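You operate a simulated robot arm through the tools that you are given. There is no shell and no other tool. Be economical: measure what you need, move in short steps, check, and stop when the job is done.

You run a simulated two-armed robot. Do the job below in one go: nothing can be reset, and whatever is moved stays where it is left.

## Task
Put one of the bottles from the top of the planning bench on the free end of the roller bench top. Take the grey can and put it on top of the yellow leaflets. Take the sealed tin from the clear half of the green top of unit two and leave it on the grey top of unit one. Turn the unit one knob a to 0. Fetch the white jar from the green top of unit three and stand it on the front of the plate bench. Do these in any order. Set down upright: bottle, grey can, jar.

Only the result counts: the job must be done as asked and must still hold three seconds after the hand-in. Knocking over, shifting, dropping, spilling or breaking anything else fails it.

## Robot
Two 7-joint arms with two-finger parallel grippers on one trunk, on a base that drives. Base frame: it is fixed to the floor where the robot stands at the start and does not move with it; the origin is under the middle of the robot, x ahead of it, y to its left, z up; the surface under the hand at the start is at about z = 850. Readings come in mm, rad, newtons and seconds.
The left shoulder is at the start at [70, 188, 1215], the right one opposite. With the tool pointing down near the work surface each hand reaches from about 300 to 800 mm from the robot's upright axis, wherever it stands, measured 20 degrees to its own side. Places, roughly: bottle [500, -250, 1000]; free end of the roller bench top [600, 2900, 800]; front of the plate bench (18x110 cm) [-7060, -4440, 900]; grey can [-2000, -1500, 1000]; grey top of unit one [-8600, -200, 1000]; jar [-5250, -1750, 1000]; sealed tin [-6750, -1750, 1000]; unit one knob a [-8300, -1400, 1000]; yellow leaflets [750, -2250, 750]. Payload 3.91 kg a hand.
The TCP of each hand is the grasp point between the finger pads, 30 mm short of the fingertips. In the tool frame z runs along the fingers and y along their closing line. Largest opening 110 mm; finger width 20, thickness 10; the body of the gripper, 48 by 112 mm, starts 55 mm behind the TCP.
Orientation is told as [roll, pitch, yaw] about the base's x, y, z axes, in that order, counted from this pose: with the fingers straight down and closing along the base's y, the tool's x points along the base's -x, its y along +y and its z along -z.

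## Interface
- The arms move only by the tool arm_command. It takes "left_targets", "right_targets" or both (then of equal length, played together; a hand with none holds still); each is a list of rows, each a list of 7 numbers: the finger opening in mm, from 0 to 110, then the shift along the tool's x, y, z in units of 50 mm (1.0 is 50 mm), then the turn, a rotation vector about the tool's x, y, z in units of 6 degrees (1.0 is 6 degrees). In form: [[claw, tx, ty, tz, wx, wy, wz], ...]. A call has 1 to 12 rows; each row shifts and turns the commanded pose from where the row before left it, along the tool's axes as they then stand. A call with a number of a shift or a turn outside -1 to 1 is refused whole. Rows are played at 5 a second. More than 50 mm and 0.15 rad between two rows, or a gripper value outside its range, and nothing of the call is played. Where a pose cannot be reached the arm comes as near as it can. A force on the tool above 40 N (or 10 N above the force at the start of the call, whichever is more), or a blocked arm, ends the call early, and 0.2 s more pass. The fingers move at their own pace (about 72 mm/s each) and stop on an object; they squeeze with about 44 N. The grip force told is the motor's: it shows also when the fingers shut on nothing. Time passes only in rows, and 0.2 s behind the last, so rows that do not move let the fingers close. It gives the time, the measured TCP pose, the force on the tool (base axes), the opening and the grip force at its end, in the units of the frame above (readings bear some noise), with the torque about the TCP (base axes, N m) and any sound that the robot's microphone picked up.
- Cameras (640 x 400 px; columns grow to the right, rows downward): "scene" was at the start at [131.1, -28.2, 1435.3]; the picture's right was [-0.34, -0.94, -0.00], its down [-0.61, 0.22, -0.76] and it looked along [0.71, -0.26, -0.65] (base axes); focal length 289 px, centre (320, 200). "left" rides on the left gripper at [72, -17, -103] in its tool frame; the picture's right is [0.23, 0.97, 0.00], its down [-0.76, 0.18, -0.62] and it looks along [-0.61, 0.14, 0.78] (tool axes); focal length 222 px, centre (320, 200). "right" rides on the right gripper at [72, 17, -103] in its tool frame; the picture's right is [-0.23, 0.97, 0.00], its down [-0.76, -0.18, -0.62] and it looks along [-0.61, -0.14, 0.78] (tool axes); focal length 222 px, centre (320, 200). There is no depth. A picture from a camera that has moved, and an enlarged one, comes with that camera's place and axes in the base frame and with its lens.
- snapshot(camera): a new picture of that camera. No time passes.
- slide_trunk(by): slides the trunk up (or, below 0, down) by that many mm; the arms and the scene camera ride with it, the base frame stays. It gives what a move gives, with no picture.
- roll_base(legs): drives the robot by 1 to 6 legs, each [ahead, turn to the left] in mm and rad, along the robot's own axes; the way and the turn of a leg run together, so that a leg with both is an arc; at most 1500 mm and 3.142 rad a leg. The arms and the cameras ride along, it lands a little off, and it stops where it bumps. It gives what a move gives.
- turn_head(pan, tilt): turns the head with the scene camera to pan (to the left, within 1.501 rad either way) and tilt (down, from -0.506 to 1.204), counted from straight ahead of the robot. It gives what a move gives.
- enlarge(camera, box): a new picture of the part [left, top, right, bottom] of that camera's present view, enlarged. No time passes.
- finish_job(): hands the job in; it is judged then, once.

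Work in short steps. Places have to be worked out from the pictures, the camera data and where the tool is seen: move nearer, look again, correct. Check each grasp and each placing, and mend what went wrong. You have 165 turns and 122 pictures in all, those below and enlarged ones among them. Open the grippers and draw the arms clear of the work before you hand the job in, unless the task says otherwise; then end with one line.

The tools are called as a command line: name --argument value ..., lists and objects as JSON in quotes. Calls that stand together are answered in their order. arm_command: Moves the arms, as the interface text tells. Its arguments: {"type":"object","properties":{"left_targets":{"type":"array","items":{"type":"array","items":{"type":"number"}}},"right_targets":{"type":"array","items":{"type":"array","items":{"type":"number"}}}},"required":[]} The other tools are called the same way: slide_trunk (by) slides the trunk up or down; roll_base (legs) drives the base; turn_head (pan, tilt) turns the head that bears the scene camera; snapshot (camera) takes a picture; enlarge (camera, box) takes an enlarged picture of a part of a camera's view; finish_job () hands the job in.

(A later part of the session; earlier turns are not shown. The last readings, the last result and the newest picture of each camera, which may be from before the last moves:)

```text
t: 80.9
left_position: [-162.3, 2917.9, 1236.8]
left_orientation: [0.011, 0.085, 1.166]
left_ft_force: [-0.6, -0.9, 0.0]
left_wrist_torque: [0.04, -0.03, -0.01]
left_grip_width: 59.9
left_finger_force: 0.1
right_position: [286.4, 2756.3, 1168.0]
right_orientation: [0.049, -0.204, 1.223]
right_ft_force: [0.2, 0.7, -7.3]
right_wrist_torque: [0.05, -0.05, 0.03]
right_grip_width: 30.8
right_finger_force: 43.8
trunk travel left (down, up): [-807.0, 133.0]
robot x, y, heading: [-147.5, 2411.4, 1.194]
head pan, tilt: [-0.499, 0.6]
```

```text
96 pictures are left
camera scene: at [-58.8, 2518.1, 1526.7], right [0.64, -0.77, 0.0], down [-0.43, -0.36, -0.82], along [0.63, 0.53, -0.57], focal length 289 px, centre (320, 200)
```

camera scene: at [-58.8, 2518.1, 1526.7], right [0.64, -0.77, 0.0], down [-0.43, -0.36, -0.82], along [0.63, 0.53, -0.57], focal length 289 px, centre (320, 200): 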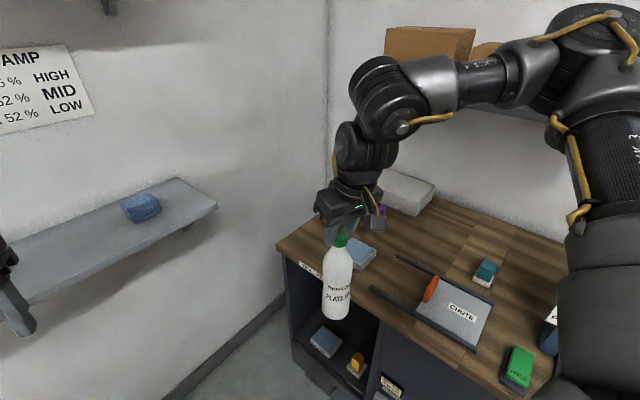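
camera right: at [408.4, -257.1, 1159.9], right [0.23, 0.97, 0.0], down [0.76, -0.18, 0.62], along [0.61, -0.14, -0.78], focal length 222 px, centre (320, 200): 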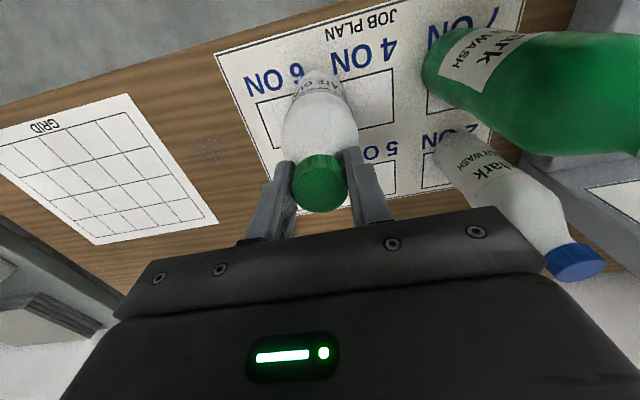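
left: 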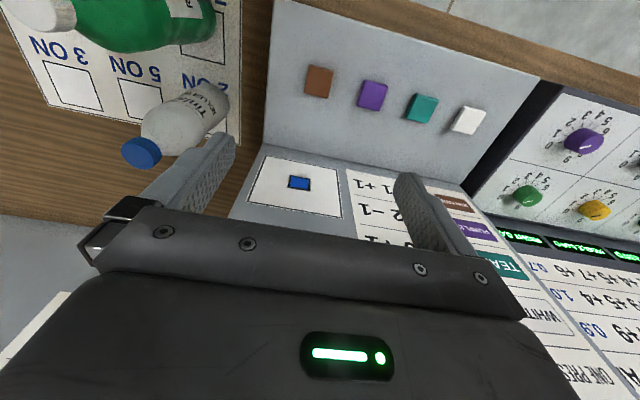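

Good stance developing. I go forward the last 205 mm.

roll_base --legs '[[100, 0], [105, 0]]'

arm_command --right_targets '[[0, -0.4, -0.5, 0.08, 0, 0, 0], [0, -0.4, -0.5, 0.08, 0, 0, 0], [0, -0.4, -0.5, 0.08, 0, 0, 0], [0, -0.2, -0.4, 0.04, 0, 0, 0], [0, 0, 0, 0, 0, 0, 0]]'

snapshot --camera "scene"

snapshot --camera "right"

```text
t: 83.3
left_position: [-108.8, 3051.6, 1261.6]
left_orientation: [0.0, 0.004, 1.086]
left_ft_force: [0.5, -0.1, 0.1]
left_wrist_torque: [-0.04, 0.02, 0.04]
left_grip_width: 59.9
left_finger_force: 0.0
right_position: [347.1, 2888.4, 1188.1]
right_orientation: [0.038, -0.281, 1.269]
right_ft_force: [-0.4, 1.0, -6.4]
right_wrist_torque: [-0.1, 0.0, 0.0]
right_grip_width: 30.8
right_finger_force: 43.9
trunk travel left (down, up): [-807.0, 133.0]
robot x, y, heading: [-66.6, 2601.9, 1.19]
head pan, tilt: [-0.499, 0.6]
stopped in leg 2: the robot was blocked; the commanded pose is now the measured one
```

```text
t: 84.5
left_position: [-105.9, 3058.2, 1259.6]
left_orientation: [-0.004, 0.007, 1.099]
left_ft_force: [-0.3, -0.6, -0.2]
left_wrist_torque: [0.03, -0.04, -0.01]
left_grip_width: 60.0
left_finger_force: 0.0
right_position: [461.4, 2933.0, 1188.7]
right_orientation: [0.042, -0.272, 1.247]
right_ft_force: [-0.1, -0.5, -7.5]
right_wrist_torque: [-0.1, -0.01, 0.02]
right_grip_width: 30.8
right_finger_force: 43.7
trunk travel left (down, up): [-807.0, 133.0]
robot x, y, heading: [-71.8, 2602.3, 1.193]
head pan, tilt: [-0.499, 0.6]
```

```text
95 pictures are left
camera scene: at [15.8, 2703.4, 1527.4], right [0.64, -0.77, 0.0], down [-0.43, -0.36, -0.83], along [0.64, 0.53, -0.56], focal length 289 px, centre (320, 200)
```

scene: 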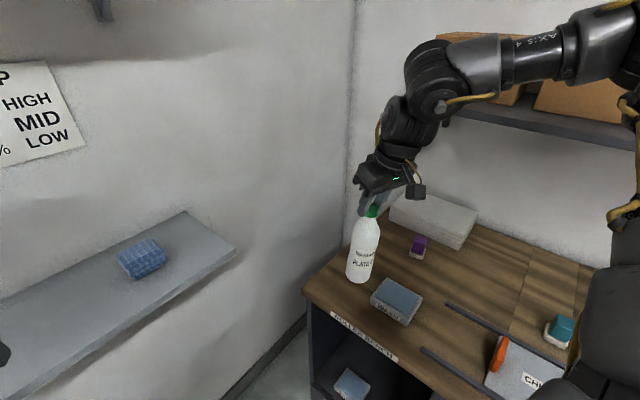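

```text
94 pictures are left
camera right: at [418.3, 2844.0, 1268.8], right [-0.86, 0.5, 0.1], down [0.37, 0.47, 0.8], along [0.35, 0.72, -0.59], focal length 222 px, centre (320, 200)
```

right: 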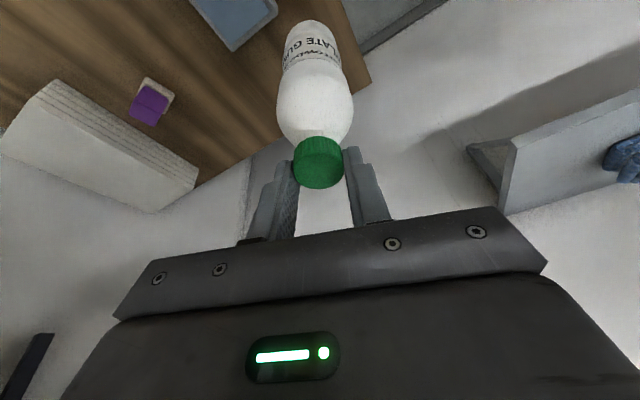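

Nearly plumb; bottle hovers near the free corner. I correct tilt slightly, move 55 mm on, and go down 100 mm, then check.

arm_command --right_targets '[[0, -0.56, -0.12, 0.13, 0, 0.25, 0], [0, -0.56, -0.12, 0.12, 0, 0.25, 0], [0, 0.14, 0, 0.65, 0, 0, 0], [0, 0.14, 0, 0.65, 0, 0, 0], [0, 0.14, 0, 0.65, 0, 0, 0], [0, 0, 0, 0, 0, 0, 0], [0, 0, 0, 0, 0, 0, 0]]'

snapshot --camera "scene"

```text
t: 86.1
left_position: [-105.7, 3063.0, 1258.2]
left_orientation: [-0.003, 0.013, 1.098]
left_ft_force: [0.8, -0.4, -0.2]
left_wrist_torque: [0.0, 0.02, 0.02]
left_grip_width: 60.1
left_finger_force: 0.0
right_position: [488.5, 2989.3, 1086.8]
right_orientation: [0.044, -0.218, 1.251]
right_ft_force: [-0.1, 0.0, -6.8]
right_wrist_torque: [0.02, -0.04, 0.0]
right_grip_width: 30.9
right_finger_force: 43.7
trunk travel left (down, up): [-807.0, 133.0]
robot x, y, heading: [-70.9, 2602.2, 1.191]
head pan, tilt: [-0.499, 0.6]
```

```text
93 pictures are left
camera scene: at [17.9, 2709.0, 1526.8], right [0.64, -0.77, 0.0], down [-0.44, -0.36, -0.82], along [0.63, 0.53, -0.57], focal length 289 px, centre (320, 200)
```

scene: 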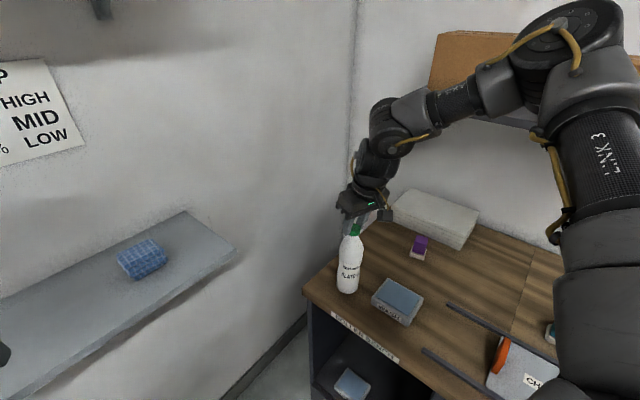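

Bottle base is about 30 mm above the bench. I lower in small steps watching the force.

arm_command --right_targets '[[0, 0.03, 0, 0.15, 0, 0, 0], [0, 0.03, 0, 0.15, 0, 0, 0], [0, 0.03, 0, 0.15, 0, 0, 0], [0, 0, 0, 0, 0, 0, 0]]'

```text
t: 87.1
left_position: [-106.6, 3059.7, 1259.5]
left_orientation: [-0.005, 0.011, 1.093]
left_ft_force: [1.4, -0.3, 0.4]
left_wrist_torque: [-0.02, 0.03, 0.0]
left_grip_width: 60.0
left_finger_force: 0.2
right_position: [483.3, 2992.2, 1072.8]
right_orientation: [0.045, -0.237, 1.251]
right_ft_force: [-2.6, -6.2, 28.4]
right_wrist_torque: [-1.02, -0.12, -0.11]
right_grip_width: 31.2
right_finger_force: 43.8
trunk travel left (down, up): [-807.0, 133.0]
robot x, y, heading: [-70.8, 2603.8, 1.191]
head pan, tilt: [-0.499, 0.6]
stopped in row 4 (right hand): the force on the tool passed its limit at 42 N (the readings are from after the stop); the commanded pose is now the measured one
```

Contact at TCP z≈1073. I ease up slightly and enlarge to verify upright contact.

arm_command --right_targets '[[0, 0, 0, -0.06, 0, 0, 0], [0, 0, 0, 0, 0, 0, 0]]'

enlarge --camera "scene" --box '[290, 180, 450, 330]'

```text
t: 87.7
left_position: [-106.8, 3061.9, 1259.2]
left_orientation: [-0.005, 0.013, 1.093]
left_ft_force: [0.0, -0.2, -0.2]
left_wrist_torque: [-0.01, -0.04, 0.02]
left_grip_width: 59.9
left_finger_force: 0.0
right_position: [484.2, 2993.0, 1074.3]
right_orientation: [0.044, -0.235, 1.253]
right_ft_force: [2.5, 3.2, 15.4]
right_wrist_torque: [1.01, -0.8, 0.05]
right_grip_width: 31.1
right_finger_force: 43.9
trunk travel left (down, up): [-807.0, 133.0]
robot x, y, heading: [-69.1, 2602.9, 1.193]
head pan, tilt: [-0.499, 0.6]
```

```text
2.67 times, centred on (370, 255) of scene
camera zoom: at [15.2, 2707.2, 1527.0], right [0.64, -0.77, 0.0], down [-0.43, -0.36, -0.83], along [0.64, 0.53, -0.56], focal length 770 px, centre (187, 53)
```

zoom: 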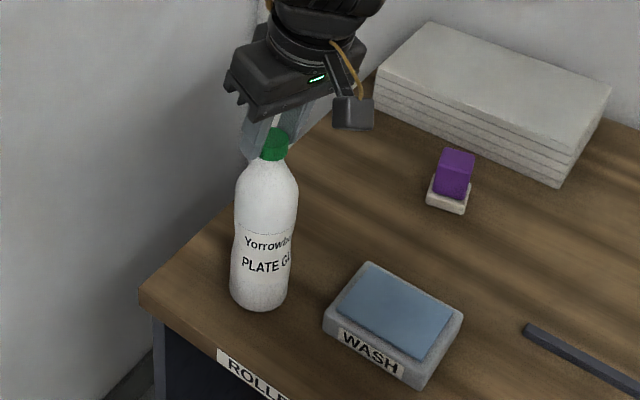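

The bottle stands upright on the free corner. I open and withdraw along the tool axis.

arm_command --right_targets '[[45, 0, 0, 0, 0, 0, 0], [70, 0, 0, 0, 0, 0, 0], [80, 0, 0, 0, 0, 0, 0], [80, 0, 0, -0.5, 0, 0, 0], [80, 0, 0, -0.8, 0, 0, 0], [80, 0, 0, -0.8, 0, 0, 0], [80, 0, 0, 0, 0, 0, 0]]'

enlarge --camera "scene" --box '[260, 150, 460, 330]'

```text
t: 89.3
left_position: [-105.9, 3063.7, 1257.6]
left_orientation: [-0.003, 0.014, 1.097]
left_ft_force: [0.5, 0.9, -0.6]
left_wrist_torque: [-0.03, 0.04, 0.02]
left_grip_width: 60.0
left_finger_force: 0.1
right_position: [483.0, 2969.9, 1174.5]
right_orientation: [0.045, -0.228, 1.251]
right_ft_force: [0.1, -1.0, 0.1]
right_wrist_torque: [-0.01, 0.04, 0.02]
right_grip_width: 80.2
right_finger_force: 0.1
trunk travel left (down, up): [-807.0, 133.0]
robot x, y, heading: [-71.1, 2604.8, 1.194]
head pan, tilt: [-0.499, 0.6]
```

```text
2.22 times, centred on (360, 240) of scene
camera zoom: at [17.6, 2709.1, 1526.8], right [0.64, -0.77, 0.0], down [-0.44, -0.36, -0.82], along [0.63, 0.53, -0.57], focal length 642 px, centre (231, 111)
```

zoom: 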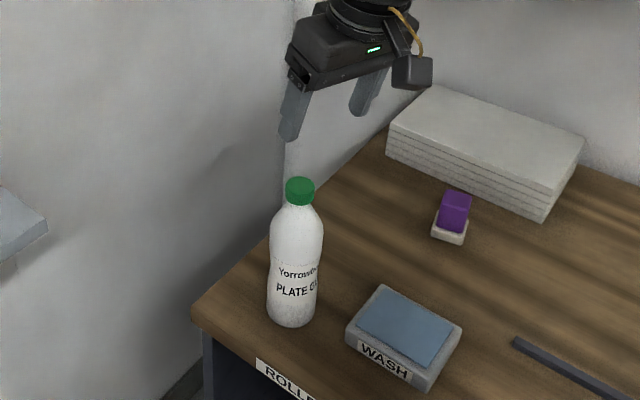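

Bottle is standing well. I back off down the aisle, straighten the right hand, and survey the room toward -x.

roll_base --legs '[[-500, 0], [-300, 0.3]]'

arm_command --right_targets '[[80, 0, 0, 0.3, 0, 0.8, 0], [80, 0, 0, 0.3, 0, 0.7, 0], [80, 0, 0, 0.3, 0, 0.7, 0], [80, 0, 0, 0, 0, 0, 0]]'

roll_base --legs '[[0, 0.8], [0, 0.85]]'

turn_head --pan 0.5 --tilt 0.15

snapshot --camera "scene"

```text
t: 93.9
left_position: [-503.4, 2282.5, 1274.6]
left_orientation: [-0.053, 0.021, 1.441]
left_ft_force: [-2.4, 0.2, 2.5]
left_wrist_torque: [-0.07, -0.15, -0.03]
left_grip_width: 60.1
left_finger_force: 0.0
right_position: [105.0, 2360.3, 1169.4]
right_orientation: [0.051, -0.225, 1.549]
right_ft_force: [1.1, -0.3, -0.9]
right_wrist_torque: [0.03, 0.17, 0.03]
right_grip_width: 80.0
right_finger_force: 0.1
trunk travel left (down, up): [-807.0, 133.0]
robot x, y, heading: [-326.7, 1844.2, 1.49]
head pan, tilt: [-0.499, 0.6]
```

```text
t: 94.9
left_position: [-510.5, 2279.7, 1274.5]
left_orientation: [-0.057, 0.017, 1.44]
left_ft_force: [-0.5, 0.4, -0.9]
left_wrist_torque: [0.0, 0.0, 0.01]
left_grip_width: 60.0
left_finger_force: 0.0
right_position: [96.2, 2366.1, 1130.3]
right_orientation: [0.043, 0.002, 1.559]
right_ft_force: [0.0, 0.4, -0.5]
right_wrist_torque: [0.0, -0.04, 0.0]
right_grip_width: 80.0
right_finger_force: 0.0
trunk travel left (down, up): [-807.0, 133.0]
robot x, y, heading: [-321.9, 1848.6, 1.49]
head pan, tilt: [-0.499, 0.6]
```

```text
t: 99.6
left_position: [-739.3, 1627.9, 1274.0]
left_orientation: [-0.059, 0.017, 3.091]
left_ft_force: [-0.1, 0.0, 0.4]
left_wrist_torque: [0.01, -0.01, 0.01]
left_grip_width: 59.7
left_finger_force: 0.0
right_position: [-873.8, 2226.5, 1130.0]
right_orientation: [0.047, 0.004, -3.073]
right_ft_force: [0.3, -0.9, 0.2]
right_wrist_torque: [-0.02, -0.01, 0.02]
right_grip_width: 80.1
right_finger_force: 0.0
trunk travel left (down, up): [-807.0, 133.0]
robot x, y, heading: [-325.4, 1849.1, 3.146]
head pan, tilt: [-0.499, 0.6]
```

```text
t: 100.9
left_position: [-739.1, 1626.7, 1275.0]
left_orientation: [-0.055, 0.017, 3.092]
left_ft_force: [0.8, 0.0, 0.5]
left_wrist_torque: [-0.02, -0.04, -0.03]
left_grip_width: 60.0
left_finger_force: 0.1
right_position: [-873.7, 2226.3, 1129.9]
right_orientation: [0.046, 0.004, -3.074]
right_ft_force: [0.0, 0.1, -1.1]
right_wrist_torque: [0.01, -0.01, 0.01]
right_grip_width: 80.1
right_finger_force: 0.0
trunk travel left (down, up): [-807.0, 133.0]
robot x, y, heading: [-324.3, 1848.1, 3.137]
head pan, tilt: [0.499, 0.15]
```

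```text
90 pictures are left
camera scene: at [-454.6, 1804.2, 1568.3], right [-0.48, 0.88, 0.0], down [0.13, 0.07, -0.99], along [-0.87, -0.47, -0.15], focal length 289 px, centre (320, 200)
```

scene: 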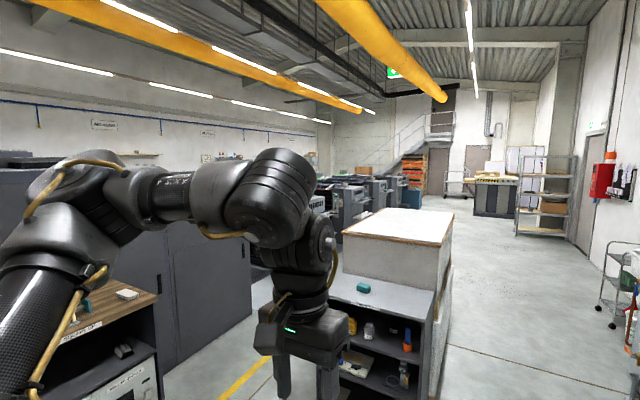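

The press line runs along -x with a passage to its left between dark cabinets and a paper table. I drive toward that passage and look again.

roll_base --legs '[[0, 0.72], [1000, 0]]'

turn_head --pan 0 --tilt 0.25

snapshot --camera "scene"

```text
t: 108.0
left_position: [-1243.1, 755.9, 1275.1]
left_orientation: [-0.058, 0.018, -2.478]
left_ft_force: [-0.2, -0.2, 0.1]
left_wrist_torque: [-0.01, 0.01, -0.01]
left_grip_width: 60.1
left_finger_force: 0.1
right_position: [-1737.4, 1116.1, 1129.6]
right_orientation: [0.044, 0.001, -2.355]
right_ft_force: [-0.2, -0.2, 0.3]
right_wrist_torque: [-0.01, -0.01, -0.03]
right_grip_width: 79.8
right_finger_force: 0.0
trunk travel left (down, up): [-807.0, 133.0]
robot x, y, heading: [-1072.7, 1193.1, -2.423]
head pan, tilt: [0.499, 0.15]
```

```text
t: 108.9
left_position: [-1242.7, 754.7, 1274.2]
left_orientation: [-0.057, 0.017, -2.474]
left_ft_force: [-0.5, -1.0, 0.1]
left_wrist_torque: [0.0, -0.01, 0.03]
left_grip_width: 59.9
left_finger_force: 0.0
right_position: [-1737.6, 1116.1, 1130.1]
right_orientation: [0.046, 0.003, -2.357]
right_ft_force: [0.8, -0.4, 0.8]
right_wrist_torque: [-0.03, 0.01, 0.02]
right_grip_width: 80.2
right_finger_force: 0.0
trunk travel left (down, up): [-807.0, 133.0]
robot x, y, heading: [-1075.5, 1194.3, -2.426]
head pan, tilt: [0.0, 0.25]
```

```text
89 pictures are left
camera scene: at [-1181.4, 1100.5, 1559.1], right [-0.66, 0.75, 0.0], down [0.19, 0.16, -0.97], along [-0.73, -0.64, -0.25], focal length 289 px, centre (320, 200)
```

scene: 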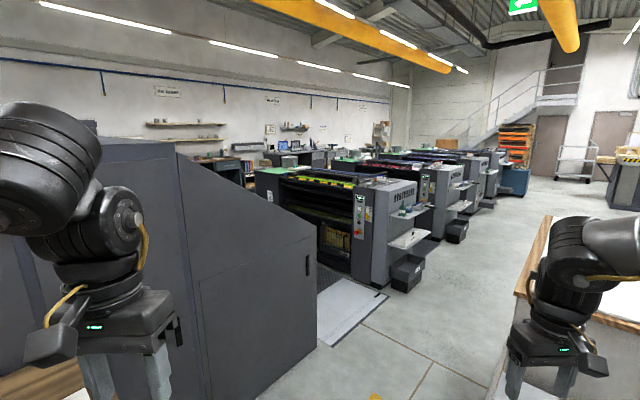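

I enlarge the press line to understand its layout.

enlarge --camera "scene" --box '[200, 110, 540, 310]'

```text
1.88 times, centred on (370, 210) of scene
camera zoom: at [-1181.4, 1100.5, 1559.1], right [-0.66, 0.75, 0.0], down [0.19, 0.16, -0.97], along [-0.73, -0.64, -0.25], focal length 544 px, centre (226, 181)
```

zoom: 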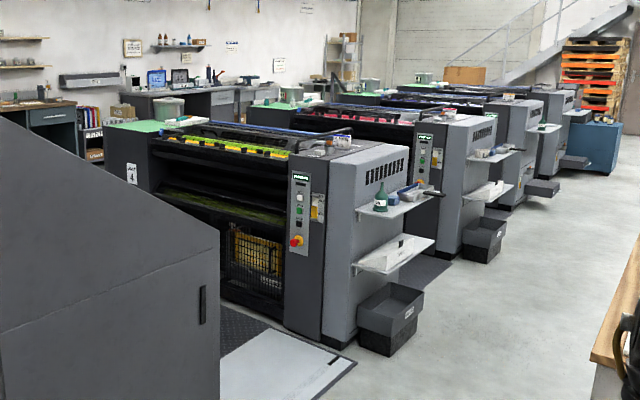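

Green tops face the far side (y≈-1750), so I need the far aisle. I go back to the main aisle at x≈-190 and drive down toward y≈-1000.

roll_base --legs '[[0, 1.1], [0, 1.11], [890, 0], [0, -1.355], [1000, 0], [1000, 0]]'

turn_head --pan 0 --tilt 0.3

snapshot --camera "scene"

```text
t: 125.8
left_position: [-10.8, -141.0, 1286.8]
left_orientation: [-0.158, -0.023, -1.702]
left_ft_force: [0.7, -1.0, 0.1]
left_wrist_torque: [0.02, 0.06, -0.03]
left_grip_width: 59.6
left_finger_force: 0.1
right_position: [-586.4, -273.0, 1146.6]
right_orientation: [0.044, -0.021, -1.517]
right_ft_force: [0.5, -0.3, -2.1]
right_wrist_torque: [0.05, 0.11, -0.01]
right_grip_width: 79.9
right_finger_force: 0.1
trunk travel left (down, up): [-807.0, 133.0]
robot x, y, heading: [-211.4, 254.9, -1.597]
head pan, tilt: [0.0, 0.25]
stopped in leg 5: the robot was blocked; the commanded pose is now the measured one
```

```text
t: 126.4
left_position: [-11.4, -140.8, 1285.7]
left_orientation: [-0.157, -0.023, -1.698]
left_ft_force: [-0.1, 0.2, 0.2]
left_wrist_torque: [-0.03, 0.01, 0.0]
left_grip_width: 59.9
left_finger_force: 0.0
right_position: [-586.7, -275.3, 1143.6]
right_orientation: [0.044, -0.02, -1.513]
right_ft_force: [-0.4, 0.2, 0.0]
right_wrist_torque: [0.02, 0.0, -0.02]
right_grip_width: 80.1
right_finger_force: 0.1
trunk travel left (down, up): [-807.0, 133.0]
robot x, y, heading: [-205.0, 252.1, -1.595]
head pan, tilt: [0.0, 0.3]
```

```text
87 pictures are left
camera scene: at [-204.0, 155.4, 1559.7], right [-1.0, 0.02, 0.0], down [0.0, 0.27, -0.96], along [-0.02, -0.96, -0.27], focal length 289 px, centre (320, 200)
```

scene: 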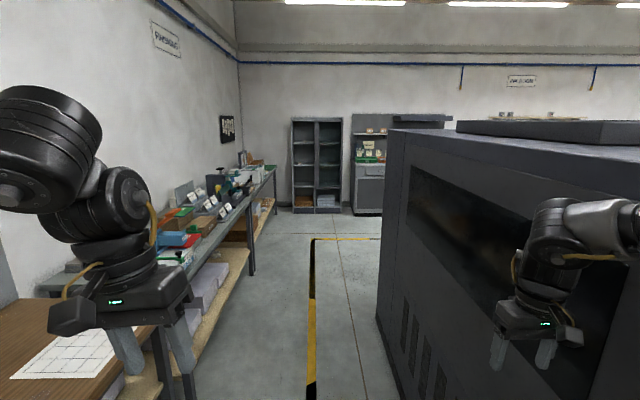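

The right arm, wide out, caught the cabinet. I back up, tuck the right hand inwards, and shift to x≈-110 before continuing.

roll_base --legs '[[-400, 0]]'

arm_command --left_targets '[[60, 0, 0, 0.4, -0.5, 0.08, -0.3], [60, 0, 0, 0.4, -0.5, 0.08, -0.3], [60, 0, 0, 0.4, -0.5, 0.08, -0.3], [60, 0, 0, 0, 0, 0, 0], [60, 0, 0, 0, 0, 0, 0]]' --right_targets '[[80, 0.2, 0.8, 0.2, 0, 0, 0], [80, 0.2, 0.8, 0.2, 0, 0, 0], [80, 0.2, 0.8, 0.2, 0, 0, 0], [80, 0.2, 0.8, 0, 0, 0, 0], [80, 0, 0, 0, 0, 0, 0]]'

turn_head --pan -1.3 --tilt 0.4

snapshot --camera "scene"

```text
t: 128.9
left_position: [-9.5, 231.9, 1275.6]
left_orientation: [-0.156, 0.002, -1.698]
left_ft_force: [-0.7, -0.2, 0.4]
left_wrist_torque: [0.06, 0.02, 0.01]
left_grip_width: 59.8
left_finger_force: 0.1
right_position: [-584.5, 101.4, 1125.8]
right_orientation: [0.049, 0.007, -1.51]
right_ft_force: [0.8, -0.9, -0.5]
right_wrist_torque: [0.01, 0.01, -0.01]
right_grip_width: 80.0
right_finger_force: 0.1
trunk travel left (down, up): [-807.0, 133.0]
robot x, y, heading: [-202.8, 657.4, -1.585]
head pan, tilt: [0.0, 0.3]
```

```text
t: 130.1
left_position: [-9.6, 233.3, 1277.9]
left_orientation: [-0.158, -0.001, -1.698]
left_ft_force: [0.7, -1.5, 0.5]
left_wrist_torque: [0.02, 0.0, 0.03]
left_grip_width: 59.9
left_finger_force: 0.1
left hand out of reach, approached as far as the arm can: row 1, 2, 3
right_position: [-437.9, 160.7, 1108.0]
right_orientation: [0.051, 0.005, -1.511]
right_ft_force: [-0.1, 0.2, 1.0]
right_wrist_torque: [-0.01, 0.01, 0.02]
right_grip_width: 79.9
right_finger_force: 0.0
right hand out of reach, approached as far as the arm can: row 4
trunk travel left (down, up): [-807.0, 133.0]
robot x, y, heading: [-205.3, 655.5, -1.587]
head pan, tilt: [0.0, 0.3]
```

```text
t: 131.6
left_position: [-9.7, 233.1, 1277.1]
left_orientation: [-0.158, -0.003, -1.699]
left_ft_force: [-0.4, 0.1, 0.4]
left_wrist_torque: [0.05, 0.01, 0.01]
left_grip_width: 60.3
left_finger_force: 0.1
right_position: [-437.5, 159.2, 1108.0]
right_orientation: [0.053, 0.005, -1.512]
right_ft_force: [1.0, 0.3, -0.6]
right_wrist_torque: [0.05, 0.0, -0.01]
right_grip_width: 80.1
right_finger_force: 0.1
trunk travel left (down, up): [-807.0, 133.0]
robot x, y, heading: [-206.6, 653.0, -1.584]
head pan, tilt: [-1.3, 0.4]
```

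```text
86 pictures are left
camera scene: at [-291.2, 580.6, 1545.1], right [-0.25, 0.97, 0.0], down [0.38, 0.1, -0.92], along [-0.89, -0.23, -0.39], focal length 289 px, centre (320, 200)
```

scene: 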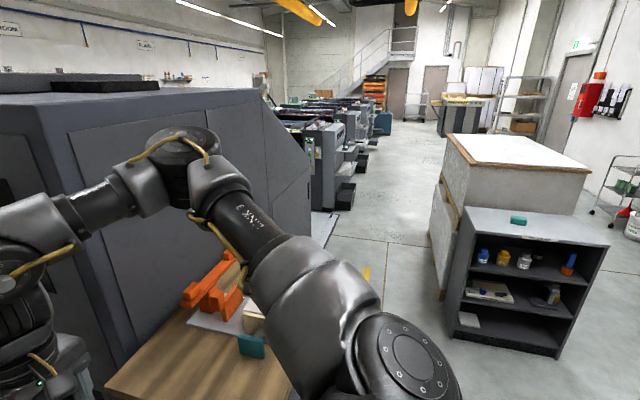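

The right arm is tucked. I free the left hand by moving it forward and down.

arm_command --left_targets '[[60, -0.6, 0, 0.6, 0, 0, 0], [60, -0.6, 0, 0.7, 0, 0, 0], [60, 0, 0, 0.8, -0.5, 0, -0.4], [60, 0, 0, 0.8, -0.5, 0, -0.4], [60, 0, 0, 0, -0.5, 0, -0.4], [60, 0, 0, 0, 0, 0, 0]]'

roll_base --legs '[[250, 0.35], [250, -0.35]]'

```text
t: 133.0
left_position: [-31.0, 171.0, 1140.3]
left_orientation: [-0.051, 0.006, -1.613]
left_ft_force: [-0.4, 0.4, 0.1]
left_wrist_torque: [0.03, 0.01, 0.01]
left_grip_width: 60.0
left_finger_force: 0.0
left hand out of reach, approached as far as the arm can: row 4, 5
right_position: [-436.4, 161.4, 1108.5]
right_orientation: [0.053, 0.003, -1.51]
right_ft_force: [0.4, -0.9, -0.3]
right_wrist_torque: [-0.03, 0.03, -0.01]
right_grip_width: 80.1
right_finger_force: 0.0
trunk travel left (down, up): [-807.0, 133.0]
robot x, y, heading: [-203.6, 656.5, -1.585]
head pan, tilt: [-1.3, 0.4]
```

```text
t: 136.2
left_position: [48.8, -319.8, 1137.7]
left_orientation: [-0.054, 0.006, -1.618]
left_ft_force: [-0.2, -0.5, 0.3]
left_wrist_torque: [0.01, 0.04, 0.0]
left_grip_width: 60.1
left_finger_force: 0.1
right_position: [-359.3, -331.1, 1109.0]
right_orientation: [0.049, 0.006, -1.512]
right_ft_force: [0.0, -0.2, -0.7]
right_wrist_torque: [0.03, -0.02, 0.03]
right_grip_width: 80.1
right_finger_force: 0.0
trunk travel left (down, up): [-807.0, 133.0]
robot x, y, heading: [-118.0, 164.4, -1.588]
head pan, tilt: [-1.3, 0.4]
```

Past the tight spot. I continue down the aisle 2.2 m and look ahead and to the right.

roll_base --legs '[[1100, 0], [1100, 0]]'

turn_head --pan -1.0 --tilt 0.3

snapshot --camera "scene"

turn_head --pan 0.7 --tilt 0.5

snapshot --camera "scene"

```text
t: 147.1
left_position: [10.7, -2518.5, 1138.2]
left_orientation: [-0.053, 0.007, -1.615]
left_ft_force: [0.6, 0.1, -0.4]
left_wrist_torque: [-0.04, -0.01, 0.0]
left_grip_width: 59.9
left_finger_force: 0.2
right_position: [-398.1, -2526.8, 1107.8]
right_orientation: [0.052, 0.003, -1.514]
right_ft_force: [-1.0, 0.4, -0.8]
right_wrist_torque: [0.03, 0.01, -0.01]
right_grip_width: 80.3
right_finger_force: 0.1
trunk travel left (down, up): [-807.0, 133.0]
robot x, y, heading: [-161.8, -2034.5, -1.592]
head pan, tilt: [-1.3, 0.4]
```

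```text
t: 147.9
left_position: [9.0, -2517.6, 1138.8]
left_orientation: [-0.052, 0.008, -1.617]
left_ft_force: [0.5, 0.0, -0.4]
left_wrist_torque: [-0.03, 0.0, 0.04]
left_grip_width: 59.8
left_finger_force: 0.0
right_position: [-399.5, -2527.1, 1107.8]
right_orientation: [0.053, 0.004, -1.514]
right_ft_force: [-0.5, -0.1, -0.3]
right_wrist_torque: [0.02, 0.0, -0.02]
right_grip_width: 79.9
right_finger_force: 0.1
trunk travel left (down, up): [-807.0, 133.0]
robot x, y, heading: [-163.4, -2030.7, -1.588]
head pan, tilt: [-1.0, 0.3]
```

```text
85 pictures are left
camera scene: at [-240.8, -2133.4, 1554.3], right [-0.52, 0.85, 0.0], down [0.25, 0.16, -0.96], along [-0.81, -0.5, -0.3], focal length 289 px, centre (320, 200)
```

scene: 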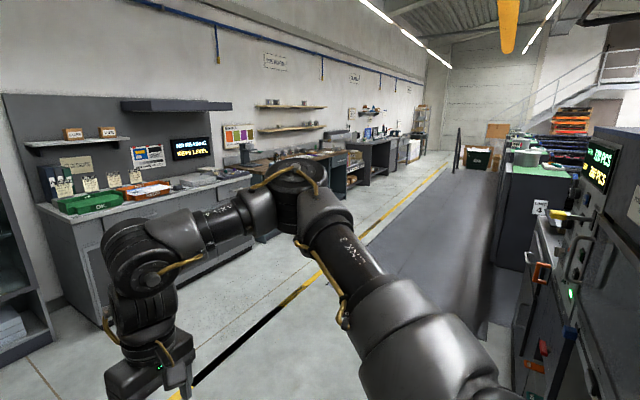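

```text
t: 149.6
left_position: [9.4, -2518.0, 1138.0]
left_orientation: [-0.054, 0.007, -1.617]
left_ft_force: [-1.3, 0.3, 0.6]
left_wrist_torque: [0.01, -0.01, 0.02]
left_grip_width: 60.0
left_finger_force: 0.1
right_position: [-398.9, -2527.5, 1108.0]
right_orientation: [0.051, 0.006, -1.513]
right_ft_force: [-0.2, 0.4, -0.4]
right_wrist_torque: [-0.02, 0.02, 0.01]
right_grip_width: 79.8
right_finger_force: 0.0
trunk travel left (down, up): [-807.0, 133.0]
robot x, y, heading: [-162.2, -2038.2, -1.587]
head pan, tilt: [0.7, 0.499]
```

```text
84 pictures are left
camera scene: at [-104.0, -2154.8, 1536.0], right [-0.78, -0.63, 0.0], down [-0.3, 0.37, -0.88], along [0.55, -0.68, -0.48], focal length 289 px, centre (320, 200)
```

scene: 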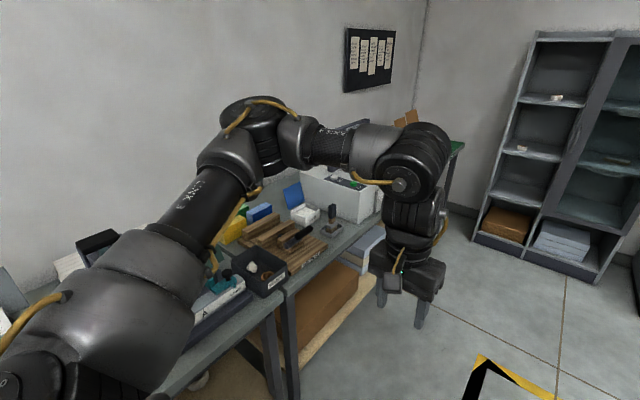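

The far side of the machine has panels and a dark mat strip. I turn into that aisle (y≈-2640), heading -x, and look right for the grey can.

roll_base --legs '[[600, 0], [0, -0.8], [0, -0.75], [800, 0]]'

turn_head --pan -0.9 --tilt 0.45

snapshot --camera "scene"

```text
t: 161.0
left_position: [-1448.6, -2826.8, 1138.7]
left_orientation: [-0.053, 0.006, 3.121]
left_ft_force: [0.4, -0.7, 0.6]
left_wrist_torque: [-0.01, -0.02, 0.03]
left_grip_width: 59.9
left_finger_force: 0.1
right_position: [-1468.1, -2420.5, 1108.3]
right_orientation: [0.054, 0.004, -3.059]
right_ft_force: [0.4, -0.4, 0.6]
right_wrist_torque: [0.01, -0.01, 0.02]
right_grip_width: 79.8
right_finger_force: 0.1
trunk travel left (down, up): [-807.0, 133.0]
robot x, y, heading: [-971.5, -2642.3, -3.137]
head pan, tilt: [0.7, 0.499]
```

```text
t: 162.6
left_position: [-1448.8, -2827.0, 1139.2]
left_orientation: [-0.052, 0.006, 3.119]
left_ft_force: [0.0, -0.1, 0.2]
left_wrist_torque: [-0.03, 0.0, 0.04]
left_grip_width: 60.0
left_finger_force: 0.0
right_position: [-1468.7, -2421.1, 1107.8]
right_orientation: [0.052, 0.004, -3.06]
right_ft_force: [-0.2, 1.4, 0.0]
right_wrist_torque: [0.05, -0.01, -0.04]
right_grip_width: 79.9
right_finger_force: 0.1
trunk travel left (down, up): [-807.0, 133.0]
robot x, y, heading: [-969.5, -2644.2, -3.137]
head pan, tilt: [-0.901, 0.45]
```

```text
83 pictures are left
camera scene: at [-1076.3, -2572.6, 1540.4], right [0.78, 0.63, 0.0], down [0.27, -0.34, -0.9], along [-0.56, 0.7, -0.44], focal length 289 px, centre (320, 200)
```

scene: 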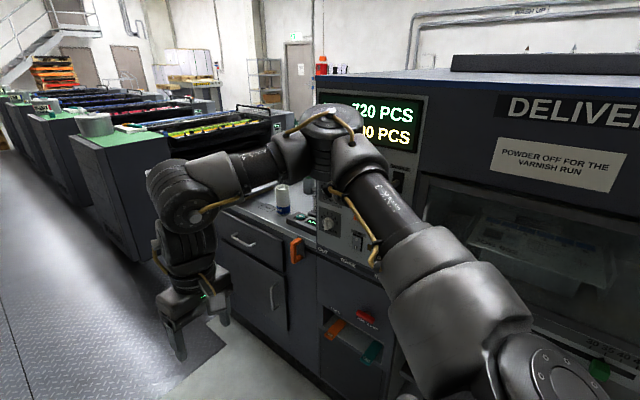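

A can is visible on the counter at the delivery end. I enlarge it.

enlarge --camera "scene" --box '[210, 150, 400, 270]'

```text
3.33 times, centred on (305, 210) of scene
camera zoom: at [-1076.3, -2572.6, 1540.4], right [0.78, 0.63, 0.0], down [0.27, -0.34, -0.9], along [-0.56, 0.7, -0.44], focal length 963 px, centre (370, 167)
```

zoom: 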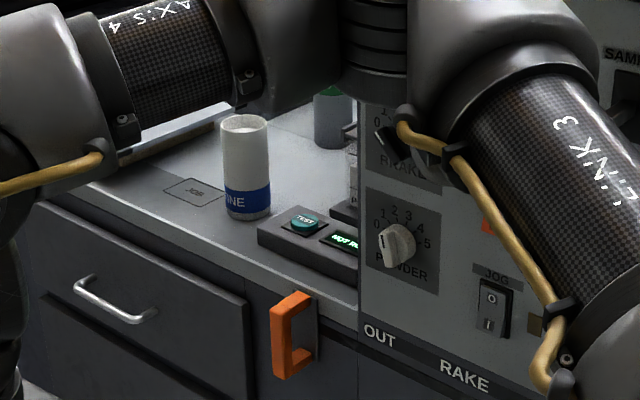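

The white/grey can with a blue band stands at about (-1970, -1750). I drive alongside, turn to face the counter, and look.

roll_base --legs '[[1250, 0], [0, -0.8], [0, -0.77]]'

turn_head --pan -0.3 --tilt 0.55

snapshot --camera "scene"

```text
t: 173.1
left_position: [-2403.6, -2174.9, 1137.6]
left_orientation: [-0.053, 0.008, 1.545]
left_ft_force: [0.5, 0.7, 0.0]
left_wrist_torque: [0.04, 0.0, 0.01]
left_grip_width: 59.9
left_finger_force: 0.1
right_position: [-1997.2, -2155.5, 1108.3]
right_orientation: [0.053, 0.005, 1.65]
right_ft_force: [-0.7, 0.1, 0.4]
right_wrist_torque: [-0.03, 0.0, 0.0]
right_grip_width: 80.1
right_finger_force: 0.1
trunk travel left (down, up): [-807.0, 133.0]
robot x, y, heading: [-2224.7, -2652.4, 1.574]
head pan, tilt: [-0.901, 0.45]
```

```text
t: 174.1
left_position: [-2403.8, -2174.6, 1138.7]
left_orientation: [-0.053, 0.007, 1.546]
left_ft_force: [-0.1, 0.7, 0.0]
left_wrist_torque: [-0.01, -0.02, 0.01]
left_grip_width: 60.0
left_finger_force: 0.1
right_position: [-1997.3, -2155.0, 1108.5]
right_orientation: [0.053, 0.005, 1.65]
right_ft_force: [-0.5, 0.0, 0.1]
right_wrist_torque: [0.01, -0.03, 0.03]
right_grip_width: 80.0
right_finger_force: 0.1
trunk travel left (down, up): [-807.0, 133.0]
robot x, y, heading: [-2222.8, -2654.8, 1.579]
head pan, tilt: [-0.3, 0.55]
```

```text
81 pictures are left
camera scene: at [-2195.3, -2517.0, 1531.4], right [0.96, -0.29, 0.0], down [-0.15, -0.5, -0.85], along [0.25, 0.82, -0.52], focal length 289 px, centre (320, 200)
```

scene: 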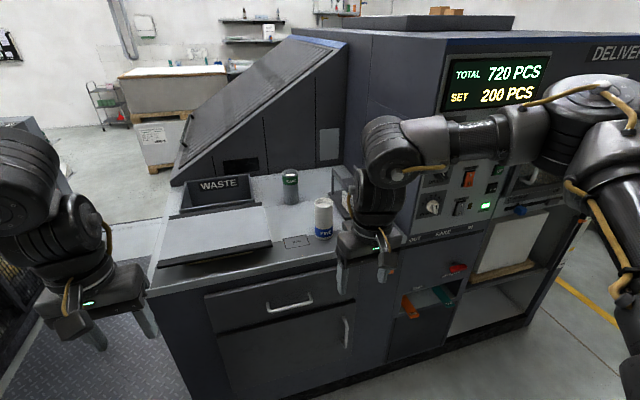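

Two cans: a grey one with a green band behind and a white one with blue band in front. I enlarge to confirm.

enlarge --camera "scene" --box '[180, 150, 400, 290]'

```text
2.86 times, centred on (290, 220) of scene
camera zoom: at [-2195.3, -2517.0, 1531.4], right [0.96, -0.29, 0.0], down [-0.15, -0.5, -0.85], along [0.25, 0.82, -0.52], focal length 825 px, centre (406, 143)
```

zoom: 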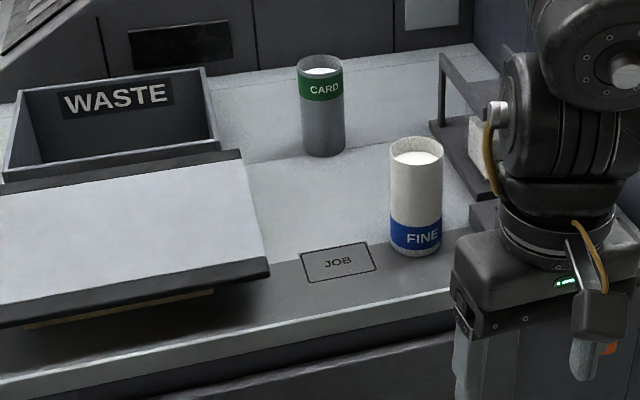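

The grey "CARD" can stands at about (-2007, -1491), counter z≈890, can about 65 wide and 138 high, open with powder. The left arm suits (panel on the right), so first I swing the right hand back and out to the side.

arm_command --right_targets '[[80, 0.2, -0.8, 0, 0, 0, 0], [80, 0.4, -0.8, 0, 0, 0, 0], [80, 0.6, -0.7, 0, 0, 0, 0], [80, 0.6, -0.7, 0, 0, 0, 0], [80, 0.7, -0.5, 0, 0, 0, 0], [80, 0.7, -0.5, 0, 0, 0, 0], [80, 0.7, -0.4, 0, 0, 0, 0], [80, 0.7, -0.4, 0, 0, 0, 0], [80, 0, 0, 0, 0, 0, 0]]' --left_targets '[[110, 0, 0, 0, -0.2, 0, 0], [110, 0, 0, 0, -0.3, 0, 0], [110, 0, 0, 0, 0, 0, 0], [110, 0, 0, 0, 0, 0, 0], [110, 0, 0, 0, 0, 0, 0], [110, 0, 0, 0, 0, 0, 0], [110, 0, 0, 0, 0, 0, 0], [110, 0, 0, 0, 0, 0, 0], [110, 0, 0, 0, 0, 0, 0]]'

```text
t: 176.1
left_position: [-2405.4, -2172.8, 1137.5]
left_orientation: [-0.031, 0.009, 1.546]
left_ft_force: [-0.2, -0.4, -0.6]
left_wrist_torque: [-0.02, 0.02, 0.03]
left_grip_width: 109.7
left_finger_force: 0.0
right_position: [-1740.3, -2365.7, 1096.9]
right_orientation: [0.052, 0.006, 1.651]
right_ft_force: [-0.8, 0.3, 0.1]
right_wrist_torque: [-0.02, -0.03, -0.01]
right_grip_width: 80.2
right_finger_force: 0.1
trunk travel left (down, up): [-807.0, 133.0]
robot x, y, heading: [-2225.3, -2648.5, 1.576]
head pan, tilt: [-0.3, 0.55]
```

Right hand is tucked to the side. I drive diagonally to about (-2045, -2250), heading 1.35.

roll_base --legs '[[0, -0.43], [200, 0], [230, 0], [0, 0.2]]'

turn_head --pan 0.15 --tilt 0.7

snapshot --camera "scene"

snapshot --camera "left"

```text
t: 181.0
left_position: [-2113.1, -1751.9, 1137.8]
left_orientation: [-0.03, 0.009, 1.318]
left_ft_force: [-0.3, -0.4, -0.8]
left_wrist_torque: [-0.03, 0.01, 0.03]
left_grip_width: 110.1
left_finger_force: 0.2
right_position: [-1510.7, -2088.9, 1096.4]
right_orientation: [0.054, 0.006, 1.422]
right_ft_force: [-0.7, -0.4, -0.4]
right_wrist_torque: [-0.02, -0.01, 0.02]
right_grip_width: 80.1
right_finger_force: 0.0
trunk travel left (down, up): [-807.0, 133.0]
robot x, y, heading: [-2045.2, -2258.5, 1.35]
head pan, tilt: [-0.3, 0.55]
```

```text
t: 181.9
left_position: [-2113.9, -1754.4, 1138.8]
left_orientation: [-0.033, 0.007, 1.32]
left_ft_force: [-0.5, -0.6, 0.1]
left_wrist_torque: [-0.01, 0.0, -0.02]
left_grip_width: 110.0
left_finger_force: 0.0
right_position: [-1510.8, -2091.5, 1097.6]
right_orientation: [0.05, 0.003, 1.421]
right_ft_force: [-0.8, -0.4, 0.6]
right_wrist_torque: [-0.02, 0.0, 0.01]
right_grip_width: 79.8
right_finger_force: 0.1
trunk travel left (down, up): [-807.0, 133.0]
robot x, y, heading: [-2047.4, -2264.6, 1.349]
head pan, tilt: [0.15, 0.7]
```

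```text
79 pictures are left
camera scene: at [-2026.7, -2128.1, 1518.3], right [1.0, -0.07, 0.0], down [-0.05, -0.64, -0.77], along [0.06, 0.76, -0.64], focal length 289 px, centre (320, 200)
```

scene: 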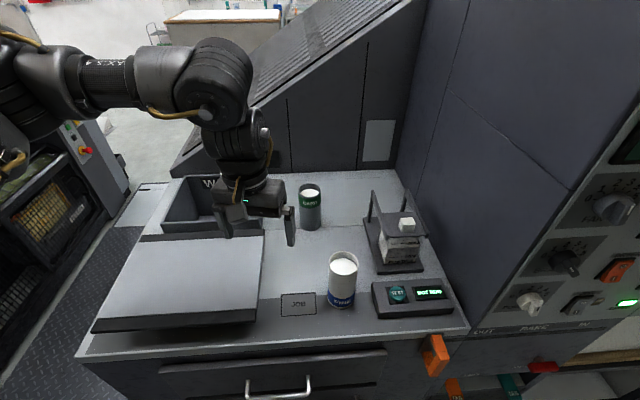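

```text
78 pictures are left
camera left: at [-2118.3, -1826.3, 1241.4], right [-1.0, 0.02, -0.03], down [0.0, 0.79, 0.61], along [0.04, 0.61, -0.79], focal length 222 px, centre (320, 200)
```

left: 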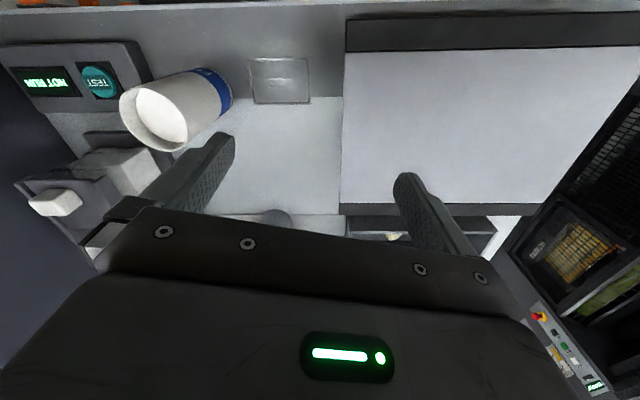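

CARD can at about (-2003, -1480). I inch the base forward 50 mm and bring the left hand toward it.

roll_base --legs '[[50, 0]]'

arm_command --left_targets '[[110, -0.8, -0.15, 0, 0, 0, 0], [110, -0.8, -0.15, 0, 0, 0, 0], [110, -0.8, -0.15, 0, 0, 0, 0], [110, -0.8, -0.15, 0, 0, 0, 0], [110, -0.8, -0.15, 0, 0, 0, 0], [110, -0.8, -0.15, 0, 0, 0, 0], [110, 0, 0, 0, 0, 0, 0]]'

snapshot --camera "left"

snapshot --camera "scene"

```text
t: 182.8
left_position: [-2104.5, -1715.2, 1143.4]
left_orientation: [-0.031, -0.003, 1.317]
left_ft_force: [0.6, -0.8, 0.7]
left_wrist_torque: [0.05, 0.02, 0.0]
left_grip_width: 109.9
left_finger_force: 0.0
right_position: [-1502.8, -2051.5, 1100.1]
right_orientation: [0.053, -0.006, 1.423]
right_ft_force: [-0.6, -1.1, 0.3]
right_wrist_torque: [0.05, -0.02, 0.0]
right_grip_width: 80.1
right_finger_force: 0.2
trunk travel left (down, up): [-807.0, 133.0]
robot x, y, heading: [-2034.0, -2213.4, 1.346]
head pan, tilt: [0.15, 0.7]
```

```text
t: 184.4
left_position: [-2008.9, -1507.4, 1137.4]
left_orientation: [-0.037, 0.005, 1.318]
left_ft_force: [0.3, 0.5, -0.3]
left_wrist_torque: [0.01, -0.01, 0.02]
left_grip_width: 110.3
left_finger_force: 0.1
left hand out of reach, approached as far as the arm can: row 6
right_position: [-1500.7, -2041.7, 1098.0]
right_orientation: [0.051, 0.006, 1.425]
right_ft_force: [-0.6, 0.2, 0.1]
right_wrist_torque: [-0.03, -0.03, 0.0]
right_grip_width: 79.8
right_finger_force: 0.0
trunk travel left (down, up): [-807.0, 133.0]
robot x, y, heading: [-2035.3, -2215.1, 1.349]
head pan, tilt: [0.15, 0.7]
```

```text
77 pictures are left
camera left: at [-2015.0, -1580.7, 1241.1], right [-1.0, 0.02, -0.03], down [0.0, 0.79, 0.61], along [0.04, 0.61, -0.79], focal length 222 px, centre (320, 200)
```

left: 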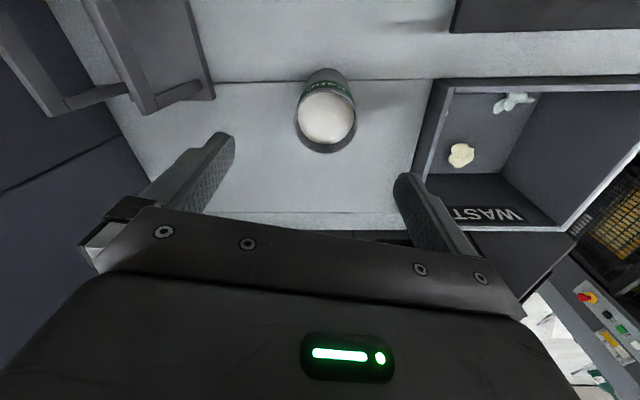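

```text
76 pictures are left
camera scene: at [-2018.8, -2078.7, 1518.3], right [1.0, -0.07, 0.0], down [-0.04, -0.64, -0.76], along [0.06, 0.76, -0.64], focal length 289 px, centre (320, 200)
```

scene: 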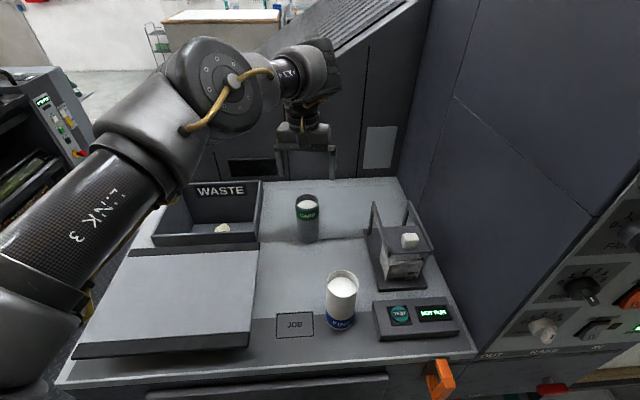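

Hand is over the can (can at (-2012, -1513), rim z≈1032). I descend to TCP z≈993 and close.

arm_command --left_targets '[[110, 0.1, 0, 0, -0.09, -0.34, 0], [110, 0, 0, 0.7, 0, 0, 0], [110, 0, 0, 0.7, 0, 0, 0], [110, 0, 0, 0.75, 0, 0, 0], [110, 0, 0, 0.73, 0, 0, 0], [110, 0, 0, 0, 0, 0, 0], [60, 0, 0, 0, 0, 0, 0], [30, 0, 0, 0, 0, 0, 0], [0, 0, 0, 0, 0, 0, 0], [0, 0, 0, 0, 0, 0, 0], [0, 0, 0, 0, 0, 0, 0]]'

snapshot --camera "scene"

```text
t: 186.8
left_position: [-2005.3, -1509.5, 993.2]
left_orientation: [-0.021, -0.028, 1.317]
left_ft_force: [-1.3, -0.3, 2.0]
left_wrist_torque: [0.02, 0.15, 0.0]
left_grip_width: 61.1
left_finger_force: 44.0
right_position: [-1500.3, -2042.8, 1097.4]
right_orientation: [0.053, 0.005, 1.423]
right_ft_force: [-0.4, 0.5, 1.4]
right_wrist_torque: [-0.03, 0.0, -0.01]
right_grip_width: 80.0
right_finger_force: 0.0
trunk travel left (down, up): [-807.0, 133.0]
robot x, y, heading: [-2032.9, -2211.6, 1.348]
head pan, tilt: [0.15, 0.7]
```

```text
75 pictures are left
camera scene: at [-2015.6, -2079.8, 1518.3], right [1.0, -0.07, 0.0], down [-0.05, -0.64, -0.77], along [0.06, 0.76, -0.64], focal length 289 px, centre (320, 200)
```

scene: 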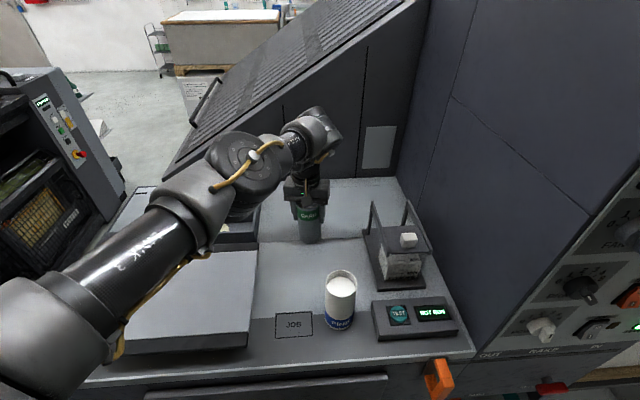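

Gripped at 61 mm. I lift slowly, then draw back toward the robot.

arm_command --left_targets '[[0, 0, 0, -0.3, 0, 0, 0], [0, 0, 0, -0.6, 0, 0, 0], [0, 0, 0, -0.7, 0, 0, 0], [0, 0.3, 0.1, -0.7, 0, 0, 0], [0, 0.6, 0.1, -0.5, 0, 0, 0], [0, 0.7, 0.1, -0.3, 0, 0, 0], [0, 0.8, 0.1, 0, 0, 0, 0], [0, 0.8, 0.1, 0, 0, 0, 0], [0, 0.5, 0, 0, 0, 0, 0], [0, 0, 0, 0, 0, 0, 0]]'

snapshot --camera "scene"

```text
t: 189.1
left_position: [-2079.4, -1686.1, 1142.6]
left_orientation: [-0.02, -0.03, 1.318]
left_ft_force: [-0.2, -0.6, -1.2]
left_wrist_torque: [-0.02, 0.02, -0.02]
left_grip_width: 61.0
left_finger_force: 44.3
right_position: [-1499.9, -2043.9, 1096.3]
right_orientation: [0.052, 0.007, 1.423]
right_ft_force: [0.2, 0.0, -0.6]
right_wrist_torque: [-0.03, -0.02, 0.0]
right_grip_width: 80.0
right_finger_force: 0.0
trunk travel left (down, up): [-807.0, 133.0]
robot x, y, heading: [-2031.1, -2215.4, 1.345]
head pan, tilt: [0.15, 0.7]
```

```text
74 pictures are left
camera scene: at [-2015.4, -2078.7, 1518.2], right [1.0, -0.07, 0.0], down [-0.05, -0.64, -0.76], along [0.06, 0.76, -0.64], focal length 289 px, centre (320, 200)
```

scene: 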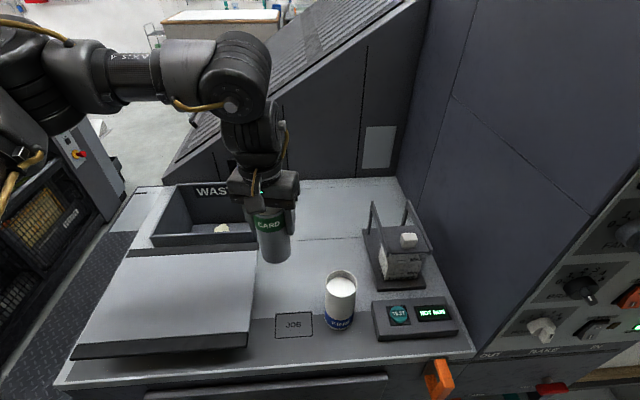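

Can held upright. I back out, turn toward +x, and drive to near the leaflets bench.

roll_base --legs '[[-420, 0], [0, -0.62], [0, -0.625], [900, 0], [900, 0]]'

turn_head --pan 0.1 --tilt 0.5

snapshot --camera "scene"

```text
t: 203.7
left_position: [150.8, -2218.4, 1142.2]
left_orientation: [-0.02, -0.028, 0.074]
left_ft_force: [0.1, 0.2, -1.8]
left_wrist_torque: [0.01, 0.03, 0.02]
left_grip_width: 61.1
left_finger_force: 44.0
right_position: [1.0, -2881.8, 1097.2]
right_orientation: [0.052, 0.005, 0.182]
right_ft_force: [-0.3, 0.4, 0.8]
right_wrist_torque: [-0.03, -0.03, 0.03]
right_grip_width: 79.8
right_finger_force: 0.1
trunk travel left (down, up): [-807.0, 133.0]
robot x, y, heading: [-334.9, -2429.6, 0.11]
head pan, tilt: [0.15, 0.7]
```

```text
t: 204.4
left_position: [150.1, -2218.6, 1141.6]
left_orientation: [-0.021, -0.03, 0.076]
left_ft_force: [0.2, -0.4, -2.1]
left_wrist_torque: [0.01, 0.01, 0.01]
left_grip_width: 61.1
left_finger_force: 43.9
right_position: [2.3, -2882.8, 1096.9]
right_orientation: [0.052, 0.006, 0.181]
right_ft_force: [0.7, 0.4, -0.8]
right_wrist_torque: [0.03, 0.02, -0.01]
right_grip_width: 80.0
right_finger_force: 0.0
trunk travel left (down, up): [-807.0, 133.0]
robot x, y, heading: [-334.3, -2432.1, 0.104]
head pan, tilt: [0.099, 0.499]
```

```text
73 pictures are left
camera scene: at [-192.7, -2407.6, 1535.8], right [0.2, -0.98, 0.0], down [-0.47, -0.1, -0.88], along [0.86, 0.18, -0.48], focal length 289 px, centre (320, 200)
```

scene: 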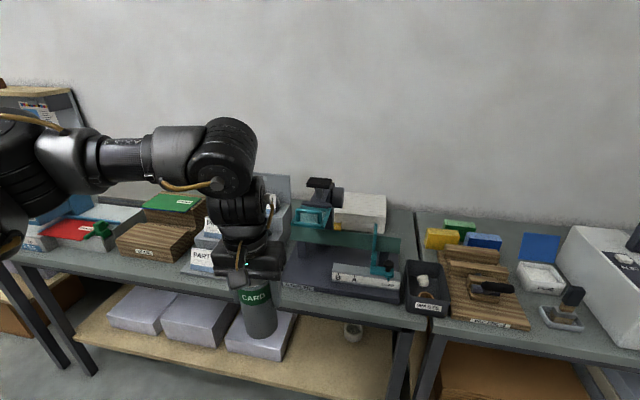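

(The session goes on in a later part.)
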